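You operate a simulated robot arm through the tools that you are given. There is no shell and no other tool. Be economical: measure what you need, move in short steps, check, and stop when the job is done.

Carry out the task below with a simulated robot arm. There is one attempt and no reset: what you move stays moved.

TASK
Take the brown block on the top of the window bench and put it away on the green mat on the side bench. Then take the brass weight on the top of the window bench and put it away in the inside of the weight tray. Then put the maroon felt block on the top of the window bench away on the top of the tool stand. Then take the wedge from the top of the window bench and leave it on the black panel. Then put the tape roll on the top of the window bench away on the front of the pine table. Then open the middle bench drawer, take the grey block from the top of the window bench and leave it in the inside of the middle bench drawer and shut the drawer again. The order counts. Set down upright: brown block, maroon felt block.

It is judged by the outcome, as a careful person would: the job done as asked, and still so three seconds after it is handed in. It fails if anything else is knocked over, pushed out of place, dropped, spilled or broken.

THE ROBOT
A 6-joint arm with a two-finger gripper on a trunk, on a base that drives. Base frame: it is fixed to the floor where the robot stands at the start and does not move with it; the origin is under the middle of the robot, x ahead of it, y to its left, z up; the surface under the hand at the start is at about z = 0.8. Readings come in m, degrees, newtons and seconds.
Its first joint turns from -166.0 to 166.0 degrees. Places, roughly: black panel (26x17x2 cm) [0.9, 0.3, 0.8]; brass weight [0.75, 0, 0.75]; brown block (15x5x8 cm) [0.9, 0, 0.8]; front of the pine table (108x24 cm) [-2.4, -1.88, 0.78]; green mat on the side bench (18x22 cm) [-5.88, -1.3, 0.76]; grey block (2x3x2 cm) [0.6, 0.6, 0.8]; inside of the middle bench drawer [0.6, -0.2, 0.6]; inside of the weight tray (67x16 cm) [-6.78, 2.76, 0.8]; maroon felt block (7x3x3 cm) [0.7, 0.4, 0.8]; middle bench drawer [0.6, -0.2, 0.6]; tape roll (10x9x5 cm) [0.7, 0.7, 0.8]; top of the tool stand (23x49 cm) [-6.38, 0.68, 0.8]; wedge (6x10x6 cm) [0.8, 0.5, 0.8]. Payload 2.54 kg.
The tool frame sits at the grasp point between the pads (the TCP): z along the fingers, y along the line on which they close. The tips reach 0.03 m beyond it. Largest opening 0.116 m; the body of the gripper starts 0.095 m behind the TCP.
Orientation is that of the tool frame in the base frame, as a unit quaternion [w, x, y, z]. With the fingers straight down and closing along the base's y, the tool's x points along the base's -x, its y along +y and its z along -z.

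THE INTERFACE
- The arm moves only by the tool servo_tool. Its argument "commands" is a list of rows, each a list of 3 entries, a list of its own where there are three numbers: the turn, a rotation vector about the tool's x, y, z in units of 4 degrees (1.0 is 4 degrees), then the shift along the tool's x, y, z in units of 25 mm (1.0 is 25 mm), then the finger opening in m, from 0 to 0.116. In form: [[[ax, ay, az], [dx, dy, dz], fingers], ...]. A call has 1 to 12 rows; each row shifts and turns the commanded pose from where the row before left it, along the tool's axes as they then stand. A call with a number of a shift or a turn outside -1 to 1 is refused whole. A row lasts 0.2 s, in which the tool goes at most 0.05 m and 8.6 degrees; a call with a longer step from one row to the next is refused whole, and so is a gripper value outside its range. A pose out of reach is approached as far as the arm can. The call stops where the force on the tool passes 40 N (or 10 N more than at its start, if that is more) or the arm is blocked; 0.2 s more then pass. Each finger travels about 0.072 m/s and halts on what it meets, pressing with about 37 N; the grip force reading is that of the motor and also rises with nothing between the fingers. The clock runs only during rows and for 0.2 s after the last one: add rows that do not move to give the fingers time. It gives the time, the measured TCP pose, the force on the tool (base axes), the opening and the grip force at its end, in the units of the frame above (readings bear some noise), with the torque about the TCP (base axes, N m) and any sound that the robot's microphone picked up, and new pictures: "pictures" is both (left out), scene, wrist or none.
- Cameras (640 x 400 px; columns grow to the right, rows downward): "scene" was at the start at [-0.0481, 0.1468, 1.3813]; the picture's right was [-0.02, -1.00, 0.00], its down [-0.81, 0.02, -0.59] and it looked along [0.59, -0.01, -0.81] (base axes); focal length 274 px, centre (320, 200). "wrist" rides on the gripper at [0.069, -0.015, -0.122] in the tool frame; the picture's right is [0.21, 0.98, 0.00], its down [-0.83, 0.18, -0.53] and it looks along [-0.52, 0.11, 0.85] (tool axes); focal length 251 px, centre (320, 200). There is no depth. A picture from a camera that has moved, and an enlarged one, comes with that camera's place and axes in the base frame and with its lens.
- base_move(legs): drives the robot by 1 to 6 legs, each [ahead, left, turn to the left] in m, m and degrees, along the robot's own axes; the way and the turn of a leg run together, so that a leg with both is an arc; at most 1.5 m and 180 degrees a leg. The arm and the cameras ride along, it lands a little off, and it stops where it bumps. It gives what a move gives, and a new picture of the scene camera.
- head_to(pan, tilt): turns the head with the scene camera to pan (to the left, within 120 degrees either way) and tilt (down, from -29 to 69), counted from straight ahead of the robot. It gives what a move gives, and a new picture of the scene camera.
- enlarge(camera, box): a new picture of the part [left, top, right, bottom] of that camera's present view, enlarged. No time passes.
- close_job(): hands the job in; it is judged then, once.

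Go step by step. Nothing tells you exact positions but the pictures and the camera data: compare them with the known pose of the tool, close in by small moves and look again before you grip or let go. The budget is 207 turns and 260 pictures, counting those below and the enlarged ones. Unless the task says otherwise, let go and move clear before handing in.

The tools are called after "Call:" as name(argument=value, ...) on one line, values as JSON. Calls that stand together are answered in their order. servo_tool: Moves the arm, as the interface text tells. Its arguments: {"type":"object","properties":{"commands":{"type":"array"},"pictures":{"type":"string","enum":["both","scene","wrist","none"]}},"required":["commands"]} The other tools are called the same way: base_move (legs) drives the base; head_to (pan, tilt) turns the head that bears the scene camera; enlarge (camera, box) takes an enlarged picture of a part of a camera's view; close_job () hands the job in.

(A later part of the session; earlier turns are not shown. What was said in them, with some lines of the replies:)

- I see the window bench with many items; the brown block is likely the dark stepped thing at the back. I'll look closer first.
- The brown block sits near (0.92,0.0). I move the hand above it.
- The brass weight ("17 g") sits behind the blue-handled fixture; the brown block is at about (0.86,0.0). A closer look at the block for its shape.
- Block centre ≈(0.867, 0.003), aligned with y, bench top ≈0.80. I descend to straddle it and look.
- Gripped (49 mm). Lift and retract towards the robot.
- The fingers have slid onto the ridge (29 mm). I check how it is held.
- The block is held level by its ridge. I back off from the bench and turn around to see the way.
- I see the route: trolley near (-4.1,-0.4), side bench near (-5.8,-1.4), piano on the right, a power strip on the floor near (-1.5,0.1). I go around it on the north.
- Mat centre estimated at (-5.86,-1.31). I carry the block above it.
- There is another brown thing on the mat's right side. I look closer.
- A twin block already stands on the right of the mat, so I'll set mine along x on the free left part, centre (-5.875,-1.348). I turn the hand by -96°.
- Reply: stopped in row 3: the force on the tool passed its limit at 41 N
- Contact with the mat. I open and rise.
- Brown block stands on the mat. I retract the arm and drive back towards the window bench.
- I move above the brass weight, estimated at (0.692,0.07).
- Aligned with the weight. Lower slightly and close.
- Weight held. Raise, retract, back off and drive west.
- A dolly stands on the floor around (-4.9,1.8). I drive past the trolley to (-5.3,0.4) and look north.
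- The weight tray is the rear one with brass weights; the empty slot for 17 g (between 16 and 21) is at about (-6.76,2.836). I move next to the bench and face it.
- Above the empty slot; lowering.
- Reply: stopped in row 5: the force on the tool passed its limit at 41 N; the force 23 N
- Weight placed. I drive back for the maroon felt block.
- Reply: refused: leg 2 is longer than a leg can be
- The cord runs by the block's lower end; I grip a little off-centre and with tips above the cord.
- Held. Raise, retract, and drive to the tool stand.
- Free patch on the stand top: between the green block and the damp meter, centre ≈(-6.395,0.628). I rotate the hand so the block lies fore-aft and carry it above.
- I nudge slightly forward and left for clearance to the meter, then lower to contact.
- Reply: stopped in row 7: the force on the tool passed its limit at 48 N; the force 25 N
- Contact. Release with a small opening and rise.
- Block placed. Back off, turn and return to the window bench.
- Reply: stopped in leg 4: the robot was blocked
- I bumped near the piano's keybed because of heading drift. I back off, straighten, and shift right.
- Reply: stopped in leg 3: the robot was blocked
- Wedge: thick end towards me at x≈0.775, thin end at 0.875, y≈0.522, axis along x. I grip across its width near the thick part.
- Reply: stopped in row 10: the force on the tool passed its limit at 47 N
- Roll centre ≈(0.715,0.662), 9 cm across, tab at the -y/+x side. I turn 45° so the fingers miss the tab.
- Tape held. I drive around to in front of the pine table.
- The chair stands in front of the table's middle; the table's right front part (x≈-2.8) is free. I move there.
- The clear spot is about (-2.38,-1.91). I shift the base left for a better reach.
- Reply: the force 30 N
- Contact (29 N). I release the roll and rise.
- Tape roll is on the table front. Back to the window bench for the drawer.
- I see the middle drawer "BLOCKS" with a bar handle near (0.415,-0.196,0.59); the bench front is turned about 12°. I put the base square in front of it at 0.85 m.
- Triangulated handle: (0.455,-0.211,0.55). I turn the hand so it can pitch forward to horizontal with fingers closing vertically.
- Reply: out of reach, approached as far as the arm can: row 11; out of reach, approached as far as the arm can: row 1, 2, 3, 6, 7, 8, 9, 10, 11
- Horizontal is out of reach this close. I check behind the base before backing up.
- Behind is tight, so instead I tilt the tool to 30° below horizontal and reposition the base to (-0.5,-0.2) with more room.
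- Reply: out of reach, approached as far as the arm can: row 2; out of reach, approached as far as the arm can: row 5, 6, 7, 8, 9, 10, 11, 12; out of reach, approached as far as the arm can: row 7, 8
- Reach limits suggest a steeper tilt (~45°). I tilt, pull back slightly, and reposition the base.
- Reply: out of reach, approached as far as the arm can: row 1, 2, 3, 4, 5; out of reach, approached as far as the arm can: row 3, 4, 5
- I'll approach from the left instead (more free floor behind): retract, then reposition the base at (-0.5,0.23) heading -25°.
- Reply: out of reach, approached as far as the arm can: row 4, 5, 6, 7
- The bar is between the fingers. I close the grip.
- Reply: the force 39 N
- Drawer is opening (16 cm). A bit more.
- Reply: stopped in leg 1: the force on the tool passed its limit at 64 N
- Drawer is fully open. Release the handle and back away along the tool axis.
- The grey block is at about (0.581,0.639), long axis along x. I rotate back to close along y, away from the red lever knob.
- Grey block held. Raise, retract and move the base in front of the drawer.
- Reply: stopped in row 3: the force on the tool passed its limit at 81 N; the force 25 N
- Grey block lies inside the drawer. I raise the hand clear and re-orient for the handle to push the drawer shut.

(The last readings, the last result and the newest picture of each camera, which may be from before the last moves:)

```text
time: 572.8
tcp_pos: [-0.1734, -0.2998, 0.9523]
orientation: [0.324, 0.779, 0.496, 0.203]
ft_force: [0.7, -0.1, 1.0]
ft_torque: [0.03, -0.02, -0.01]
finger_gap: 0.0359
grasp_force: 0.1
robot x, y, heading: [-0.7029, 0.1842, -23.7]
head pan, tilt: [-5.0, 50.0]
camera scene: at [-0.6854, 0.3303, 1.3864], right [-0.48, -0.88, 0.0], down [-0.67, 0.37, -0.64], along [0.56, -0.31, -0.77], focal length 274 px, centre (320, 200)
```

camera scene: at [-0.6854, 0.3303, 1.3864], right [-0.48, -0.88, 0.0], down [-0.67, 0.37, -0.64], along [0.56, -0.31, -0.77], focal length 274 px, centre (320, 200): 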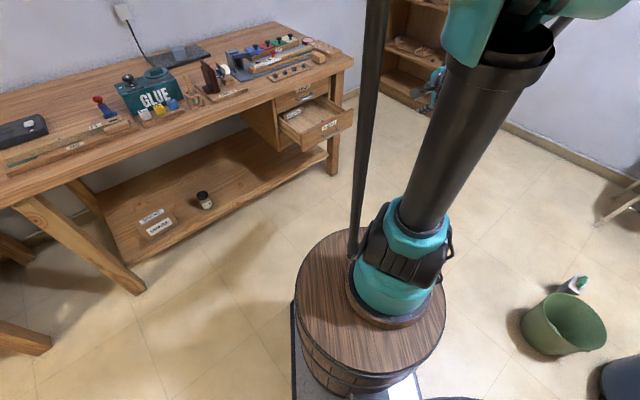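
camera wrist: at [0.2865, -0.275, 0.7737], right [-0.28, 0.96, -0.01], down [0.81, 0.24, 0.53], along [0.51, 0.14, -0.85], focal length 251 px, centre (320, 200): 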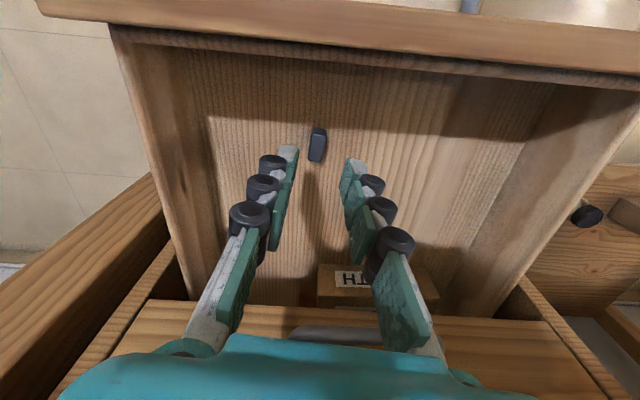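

Call:
servo_tool(commands=[[[0, 0, 0], [0.76, 0, 0.6], 0.036], [[0, 0, 0], [0.76, 0, 0.6], 0.036], [[0, 0, 0], [0.76, 0, 0.6], 0.036], [[0, 0, 0], [0.76, 0, 0.6], 0.036], [[0, 0, 0], [0.76, 0, 0.6], 0.036], [[0, 0, 0], [0.76, 0, 0.6], 0.036], [[0, 0, 0], [0.76, 0, 0.6], 0.036], [[0, 0, 0], [0.76, 0, 0.6], 0.036], [[0, 0, 0], [0.76, 0, 0.6], 0.036], [[0, 0, 0], [0.76, 0, 0.6], 0.036], [[0, 0, 0], [0.76, 0, 0.6], 0.036], [[0, 0, 0], [0.8, 0, 0.6], 0.036]], pictures="none")

Call:
servo_tool(commands=[[[0, 0, 0], [0, 0.3, 0.8], 0.036], [[0, 0, 0], [0, 0.3, 0.8], 0.036], [[0, 0, 0], [0, 0.3, 0.8], 0.036], [[0, 0, 0], [0, 0.3, 0.8], 0.036], [[0, 0, 0], [0, 0.3, 0.8], 0.036], [[0, 0, 0], [0, -0.4, 0.8], 0.036], [[0, 0, 0], [0, -0.6, 0.8], 0.036], [[0, 0, 0], [0, -0.6, 0.8], 0.036], [[0, 0, 0], [0, -0.6, 0.8], 0.036], [[0, 0, 0], [0, -0.16, 0.8], 0.036]])

```text
time: 575.4
tcp_pos: [0.04, -0.1459, 0.8233]
orientation: [0.325, 0.778, 0.498, 0.203]
ft_force: [-1.0, 0.3, 0.0]
ft_torque: [0.01, -0.02, -0.01]
finger_gap: 0.0362
grasp_force: 0.1
robot x, y, heading: [-0.6999, 0.1859, -23.7]
head pan, tilt: [-5.0, 50.0]
```

```text
time: 577.5
tcp_pos: [0.1529, -0.2017, 0.6665]
orientation: [0.325, 0.779, 0.497, 0.202]
ft_force: [0.0, 0.8, 0.2]
ft_torque: [0.0, 0.0, 0.02]
finger_gap: 0.036
grasp_force: 0.0
robot x, y, heading: [-0.7022, 0.1832, -23.4]
head pan, tilt: [-5.0, 50.0]
camera scene: at [-0.6854, 0.3303, 1.3864], right [-0.48, -0.88, 0.0], down [-0.67, 0.37, -0.64], along [0.56, -0.31, -0.77], focal length 274 px, centre (320, 200)
camera wrist: at [0.0945, -0.0967, 0.7412], right [0.72, -0.09, 0.69], down [-0.57, -0.64, 0.51], along [0.39, -0.76, -0.51], focal length 251 px, centre (320, 200)
```

scene: 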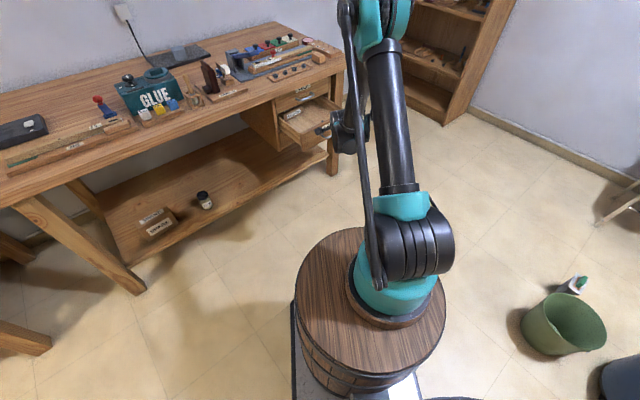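
wrist: 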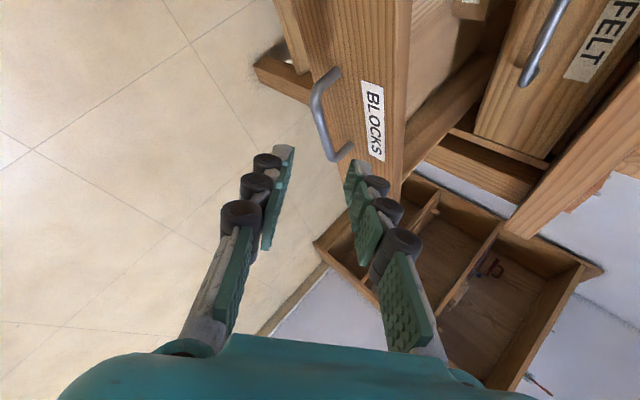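

Call:
servo_tool(commands=[[[0, 0, 0], [-0.3, 0, 1], 0.036], [[0, 0, 0], [0, 0, 1], 0.036], [[0, 0, 0], [0, 0, 1], 0.036], [[0, 0, 0], [0, 0, 1], 0.036], [[0, 0, 0], [0, 0, 0], 0.036]], pictures="none")

Call:
enlarge(camera="wrist", box=[220, 60, 420, 220])

```text
time: 578.8
tcp_pos: [0.2134, -0.2388, 0.5956]
orientation: [0.325, 0.779, 0.497, 0.201]
ft_force: [0.7, 0.2, 0.1]
ft_torque: [0.0, 0.04, -0.03]
finger_gap: 0.0363
grasp_force: 0.2
robot x, y, heading: [-0.7014, 0.1816, -23.5]
head pan, tilt: [-5.0, 50.0]
```

```text
2.50 times, centred on (320, 140) of wrist
camera zoom: at [0.1543, -0.134, 0.6708], right [0.72, -0.09, 0.69], down [-0.57, -0.64, 0.51], along [0.39, -0.76, -0.51], focal length 629 px, centre (320, 350)
```

zoom: 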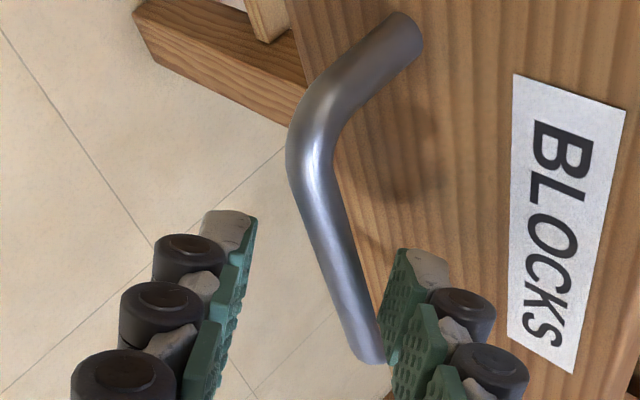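

Call:
servo_tool(commands=[[[0, 0, 0], [0, 0.12, 0.6], 0.036], [[0, 0, 0], [0, 0, 0.6], 0.036], [[0, 0, 0], [0, 0, 0.3], 0.036], [[0, 0, 0], [0, 0, 0], 0.02], [[0, 0, 0], [0, 0, 0], 0.005], [[0, 0, 0], [0, 0, 0], 0.0], [[0, 0, 0], [0, 0, 0], 0.0]], pictures="wrist")

```text
time: 579.5
tcp_pos: [0.2392, -0.2454, 0.5778]
orientation: [0.326, 0.776, 0.499, 0.206]
ft_force: [1.0, 0.7, 20.7]
ft_torque: [-0.4, -0.45, 0.09]
finger_gap: 0.0478
grasp_force: 8.4
robot x, y, heading: [-0.7003, 0.1858, -23.6]
head pan, tilt: [-5.0, 50.0]
stopped in row 3: the force on the tool passed its limit at 48 N (the readings are from after the stop); the commanded pose is now the measured one
camera wrist: at [0.1787, -0.141, 0.6516], right [0.71, -0.09, 0.69], down [-0.57, -0.64, 0.51], along [0.4, -0.76, -0.51], focal length 251 px, centre (320, 200)
```

wrist: 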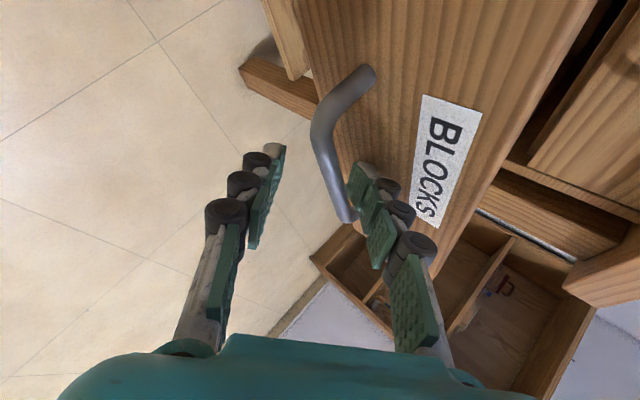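

The upper fingertip landed on the bar. I back off, shift up-forward 15 mm, and re-enter.

Call:
servo_tool(commands=[[[0, 0, 0], [0, 0, -1], 0.04], [[0, 0, 0], [0, 0.55, 0], 0.04], [[0, 0, 0], [0, 0, 0], 0.04]], pictures="none")

Call:
enlarge(camera="wrist", box=[220, 60, 420, 220])

```text
time: 580.3
tcp_pos: [0.2312, -0.2434, 0.6039]
orientation: [0.324, 0.777, 0.499, 0.204]
ft_force: [-0.1, -0.4, -0.5]
ft_torque: [0.04, 0.02, 0.0]
finger_gap: 0.04
grasp_force: 0.2
robot x, y, heading: [-0.7009, 0.1819, -23.7]
head pan, tilt: [-5.0, 50.0]
```

```text
2.50 times, centred on (320, 140) of wrist
camera zoom: at [0.1714, -0.138, 0.6779], right [0.72, -0.09, 0.69], down [-0.57, -0.64, 0.51], along [0.4, -0.76, -0.51], focal length 629 px, centre (320, 350)
```

zoom: 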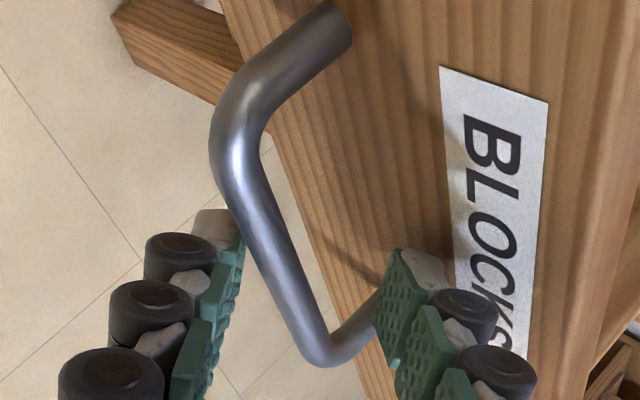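

Call:
servo_tool(commands=[[[0, 0, 0], [0.7, -0.75, 0], 0.036], [[0, 0, 0], [0, 0, 0], 0.036]], pictures="none")

Call:
enlarge(camera="wrist", box=[220, 60, 420, 220])

```text
time: 580.9
tcp_pos: [0.2258, -0.2227, 0.5898]
orientation: [0.324, 0.778, 0.498, 0.205]
ft_force: [-0.3, 0.0, 0.3]
ft_torque: [0.01, 0.0, -0.03]
finger_gap: 0.0359
grasp_force: 0.1
robot x, y, heading: [-0.6998, 0.1818, -23.9]
head pan, tilt: [-5.0, 50.0]
```

```text
2.50 times, centred on (320, 140) of wrist
camera zoom: at [0.1661, -0.1166, 0.6644], right [0.72, -0.09, 0.69], down [-0.57, -0.64, 0.51], along [0.4, -0.76, -0.51], focal length 629 px, centre (320, 350)
```

zoom: 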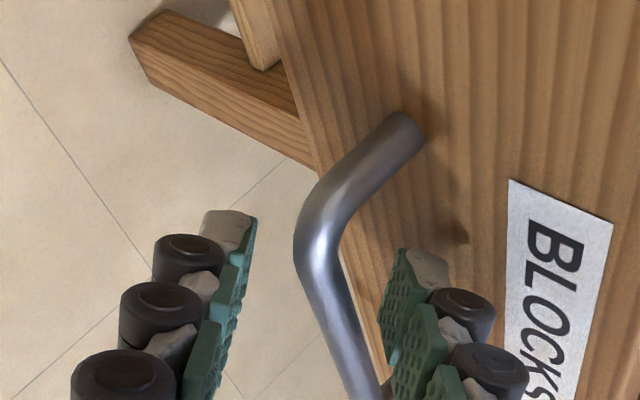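

Call:
servo_tool(commands=[[[0, 0, 0], [-0.2, 0.05, 0.5], 0.036], [[0, 0, 0], [0, 0, 0.4], 0.036], [[0, 0, 0], [0, 0, 0.3], 0.036], [[0, 0, 0], [0, 0, 0], 0.02], [[0, 0, 0], [0, 0, 0], 0.005], [[0, 0, 0], [0, 0, 0], 0.0], [[0, 0, 0], [0, 0, 0], 0.0]], pictures="wrist")

```text
time: 582.5
tcp_pos: [0.2427, -0.2363, 0.5692]
orientation: [0.326, 0.777, 0.499, 0.205]
ft_force: [3.4, -17.1, 13.5]
ft_torque: [-0.53, -0.07, 1.29]
finger_gap: 0.0199
grasp_force: 42.0
robot x, y, heading: [-0.7008, 0.1848, -23.9]
head pan, tilt: [-5.0, 50.0]
camera wrist: at [0.1841, -0.1316, 0.6444], right [0.72, -0.09, 0.69], down [-0.57, -0.64, 0.51], along [0.4, -0.76, -0.51], focal length 251 px, centre (320, 200)
```

wrist: 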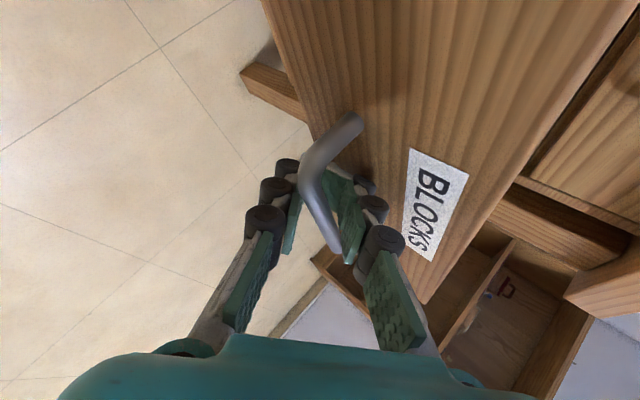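

Gripped. I drive the base along the drawer's axis to push it shut.

Call:
base_move(legs=[[0.144, 0.1, 0]])

```text
time: 584.0
tcp_pos: [0.4153, -0.2029, 0.5699]
orientation: [0.326, 0.778, 0.497, 0.205]
ft_force: [-5.6, 24.2, 11.5]
ft_torque: [-0.89, -0.02, 0.95]
finger_gap: 0.0201
grasp_force: 41.2
robot x, y, heading: [-0.529, 0.218, -23.7]
head pan, tilt: [-5.0, 50.0]
camera scene: at [-0.5126, 0.3655, 1.3864], right [-0.48, -0.88, 0.0], down [-0.67, 0.37, -0.64], along [0.56, -0.31, -0.77], focal length 274 px, centre (320, 200)
```

scene: 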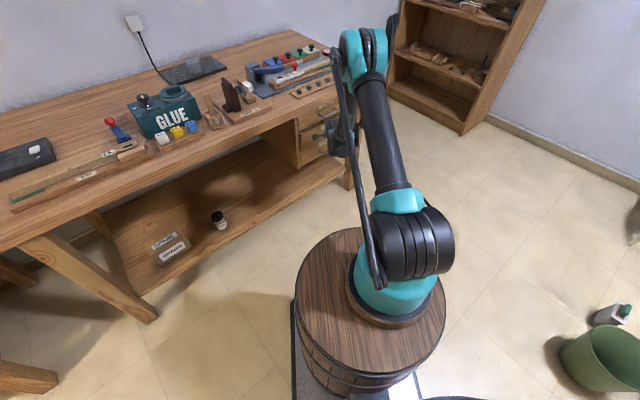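

Call:
base_move(legs=[[0.024, 0.02, 0]])

Call:
enlarge(camera="scene", box=[280, 80, 380, 180])

```text
time: 584.9
tcp_pos: [0.4339, -0.2001, 0.5693]
orientation: [0.325, 0.778, 0.499, 0.202]
ft_force: [-2.9, 1.1, 2.4]
ft_torque: [-0.68, -0.15, 0.9]
finger_gap: 0.0201
grasp_force: 41.0
robot x, y, heading: [-0.5071, 0.2266, -23.9]
head pan, tilt: [-5.0, 50.0]
stopped in leg 1: the force on the tool passed its limit at 51 N (the readings are from after the stop); the commanded pose is now the measured one
camera scene: at [-0.4913, 0.3708, 1.3864], right [-0.48, -0.88, 0.0], down [-0.67, 0.37, -0.64], along [0.56, -0.31, -0.77], focal length 274 px, centre (320, 200)
```

scene: 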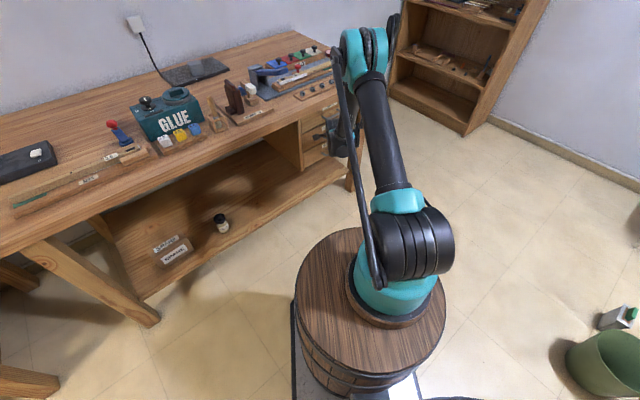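

```text
4.00 times, centred on (330, 130) of scene
camera zoom: at [-0.4913, 0.3708, 1.3864], right [-0.48, -0.88, 0.0], down [-0.67, 0.37, -0.64], along [0.56, -0.31, -0.77], focal length 1096 px, centre (280, 480)
```

zoom: 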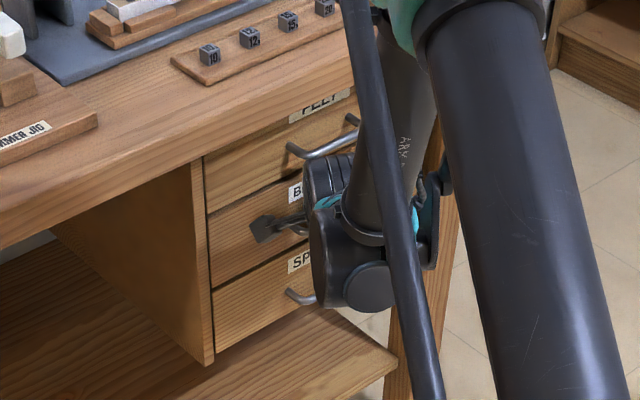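

Drawer is shut against its stop. Release and back away.

Call:
servo_tool(commands=[[[0, 0, 0], [0, 0, 0], 0.025], [[0, 0, 0], [0, 0, 0], 0.037], [[0, 0, 0], [0, 0, 0], 0.037], [[0, 0, 0], [0, 0, -0.5], 0.037], [[0, 0, 0], [0, 0, -0.8], 0.037], [[0, 0, 0], [0, 0, -1], 0.037], [[0, 0, 0], [0, 0, -1], 0.037], [[0, 0, 0], [0, 0, -1], 0.037], [[0, 0, 0], [0, 0, -1], 0.037], [[0, 0, 0], [0, 0, -1], 0.037], [[0, 0, 0], [0, 0, -1], 0.037], [[0, 0, 0], [0, 0, -1], 0.037]], pictures="wrist")

Call:
servo_tool(commands=[[[0, 0, 0], [0, 0, -1], 0.037], [[0, 0, 0], [0, 0, -1], 0.037], [[0, 0, 0], [0, 0.5, -1], 0.037], [[0, 0, 0], [0, 1, -1], 0.037], [[0, 0, 0], [0, 1, -1], 0.037], [[0, 0, 0], [0, 1, -1], 0.037], [[0, 0, 0], [0, 1, -1], 0.037]], pictures="scene")

```text
time: 587.5
tcp_pos: [0.3019, -0.1367, 0.7172]
orientation: [0.324, 0.778, 0.498, 0.202]
ft_force: [0.1, -0.6, 0.0]
ft_torque: [0.0, -0.02, -0.01]
finger_gap: 0.0372
grasp_force: 0.0
robot x, y, heading: [-0.5074, 0.222, -23.8]
head pan, tilt: [-5.0, 50.0]
camera wrist: at [0.2421, -0.0322, 0.7924], right [0.72, -0.09, 0.69], down [-0.57, -0.64, 0.51], along [0.39, -0.76, -0.51], focal length 251 px, centre (320, 200)
```

wrist: 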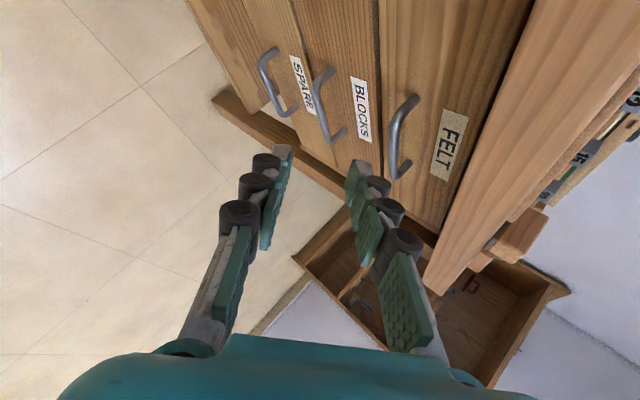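

```text
time: 589.1
tcp_pos: [0.2607, -0.117, 0.9196]
orientation: [0.326, 0.778, 0.498, 0.201]
ft_force: [0.1, 0.5, 0.0]
ft_torque: [0.0, 0.0, 0.0]
finger_gap: 0.0368
grasp_force: 0.1
robot x, y, heading: [-0.5076, 0.2207, -23.7]
head pan, tilt: [-5.0, 50.0]
camera scene: at [-0.491, 0.3706, 1.3864], right [-0.48, -0.88, 0.0], down [-0.67, 0.37, -0.64], along [0.56, -0.31, -0.77], focal length 274 px, centre (320, 200)
```

scene: 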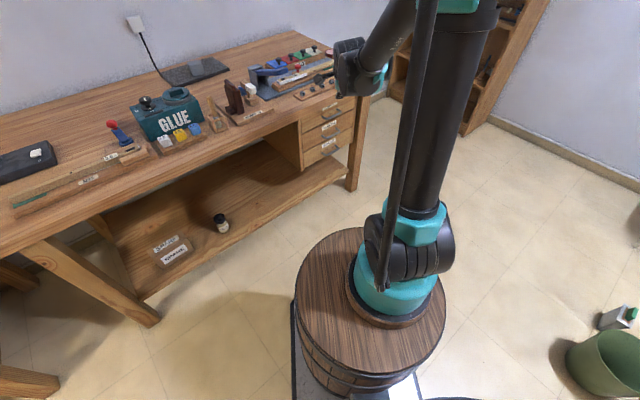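

Call:
enlarge(camera="scene", box=[270, 80, 370, 190])

```text
3.64 times, centred on (320, 135) of scene
camera zoom: at [-0.491, 0.3706, 1.3864], right [-0.48, -0.88, 0.0], down [-0.67, 0.37, -0.64], along [0.56, -0.31, -0.77], focal length 996 px, centre (320, 436)
```

zoom: 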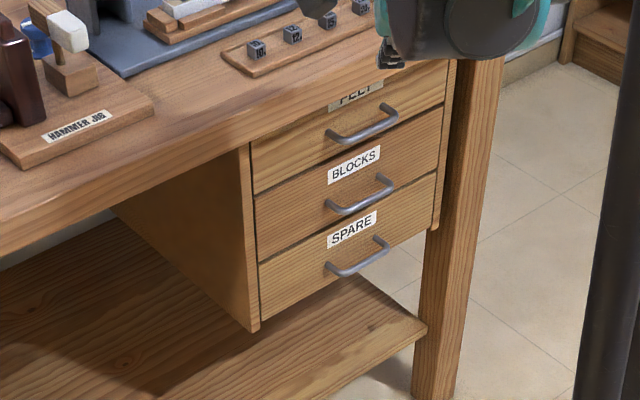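

All drawers are flush and the hand is clear of everything, so the job is finished and I hand it in.

Call:
close_job()

```text
The job is handed in.
```

All six jobs were done in the order asked and the job is handed in; I don't have the verdict. The base bumped twice on the way, once near the piano and once at the window bench, and I saw nothing moved afterwards.

- **Brown block:** standing upright on the left part of the green mat, next to a similar block that was already there.
- **Brass weight:** in the empty slot of the weight tray, between the 16 g and 21 g weights.
- **Maroon felt block:** upright on the top of the tool stand, between the green block and the damp meter.
- **Wedge:** on the black panel.
- **Tape roll:** on the front of the pine table, in a clear patch.
- **Grey block:** inside the middle bench drawer, which is shut again and flush with the other two.
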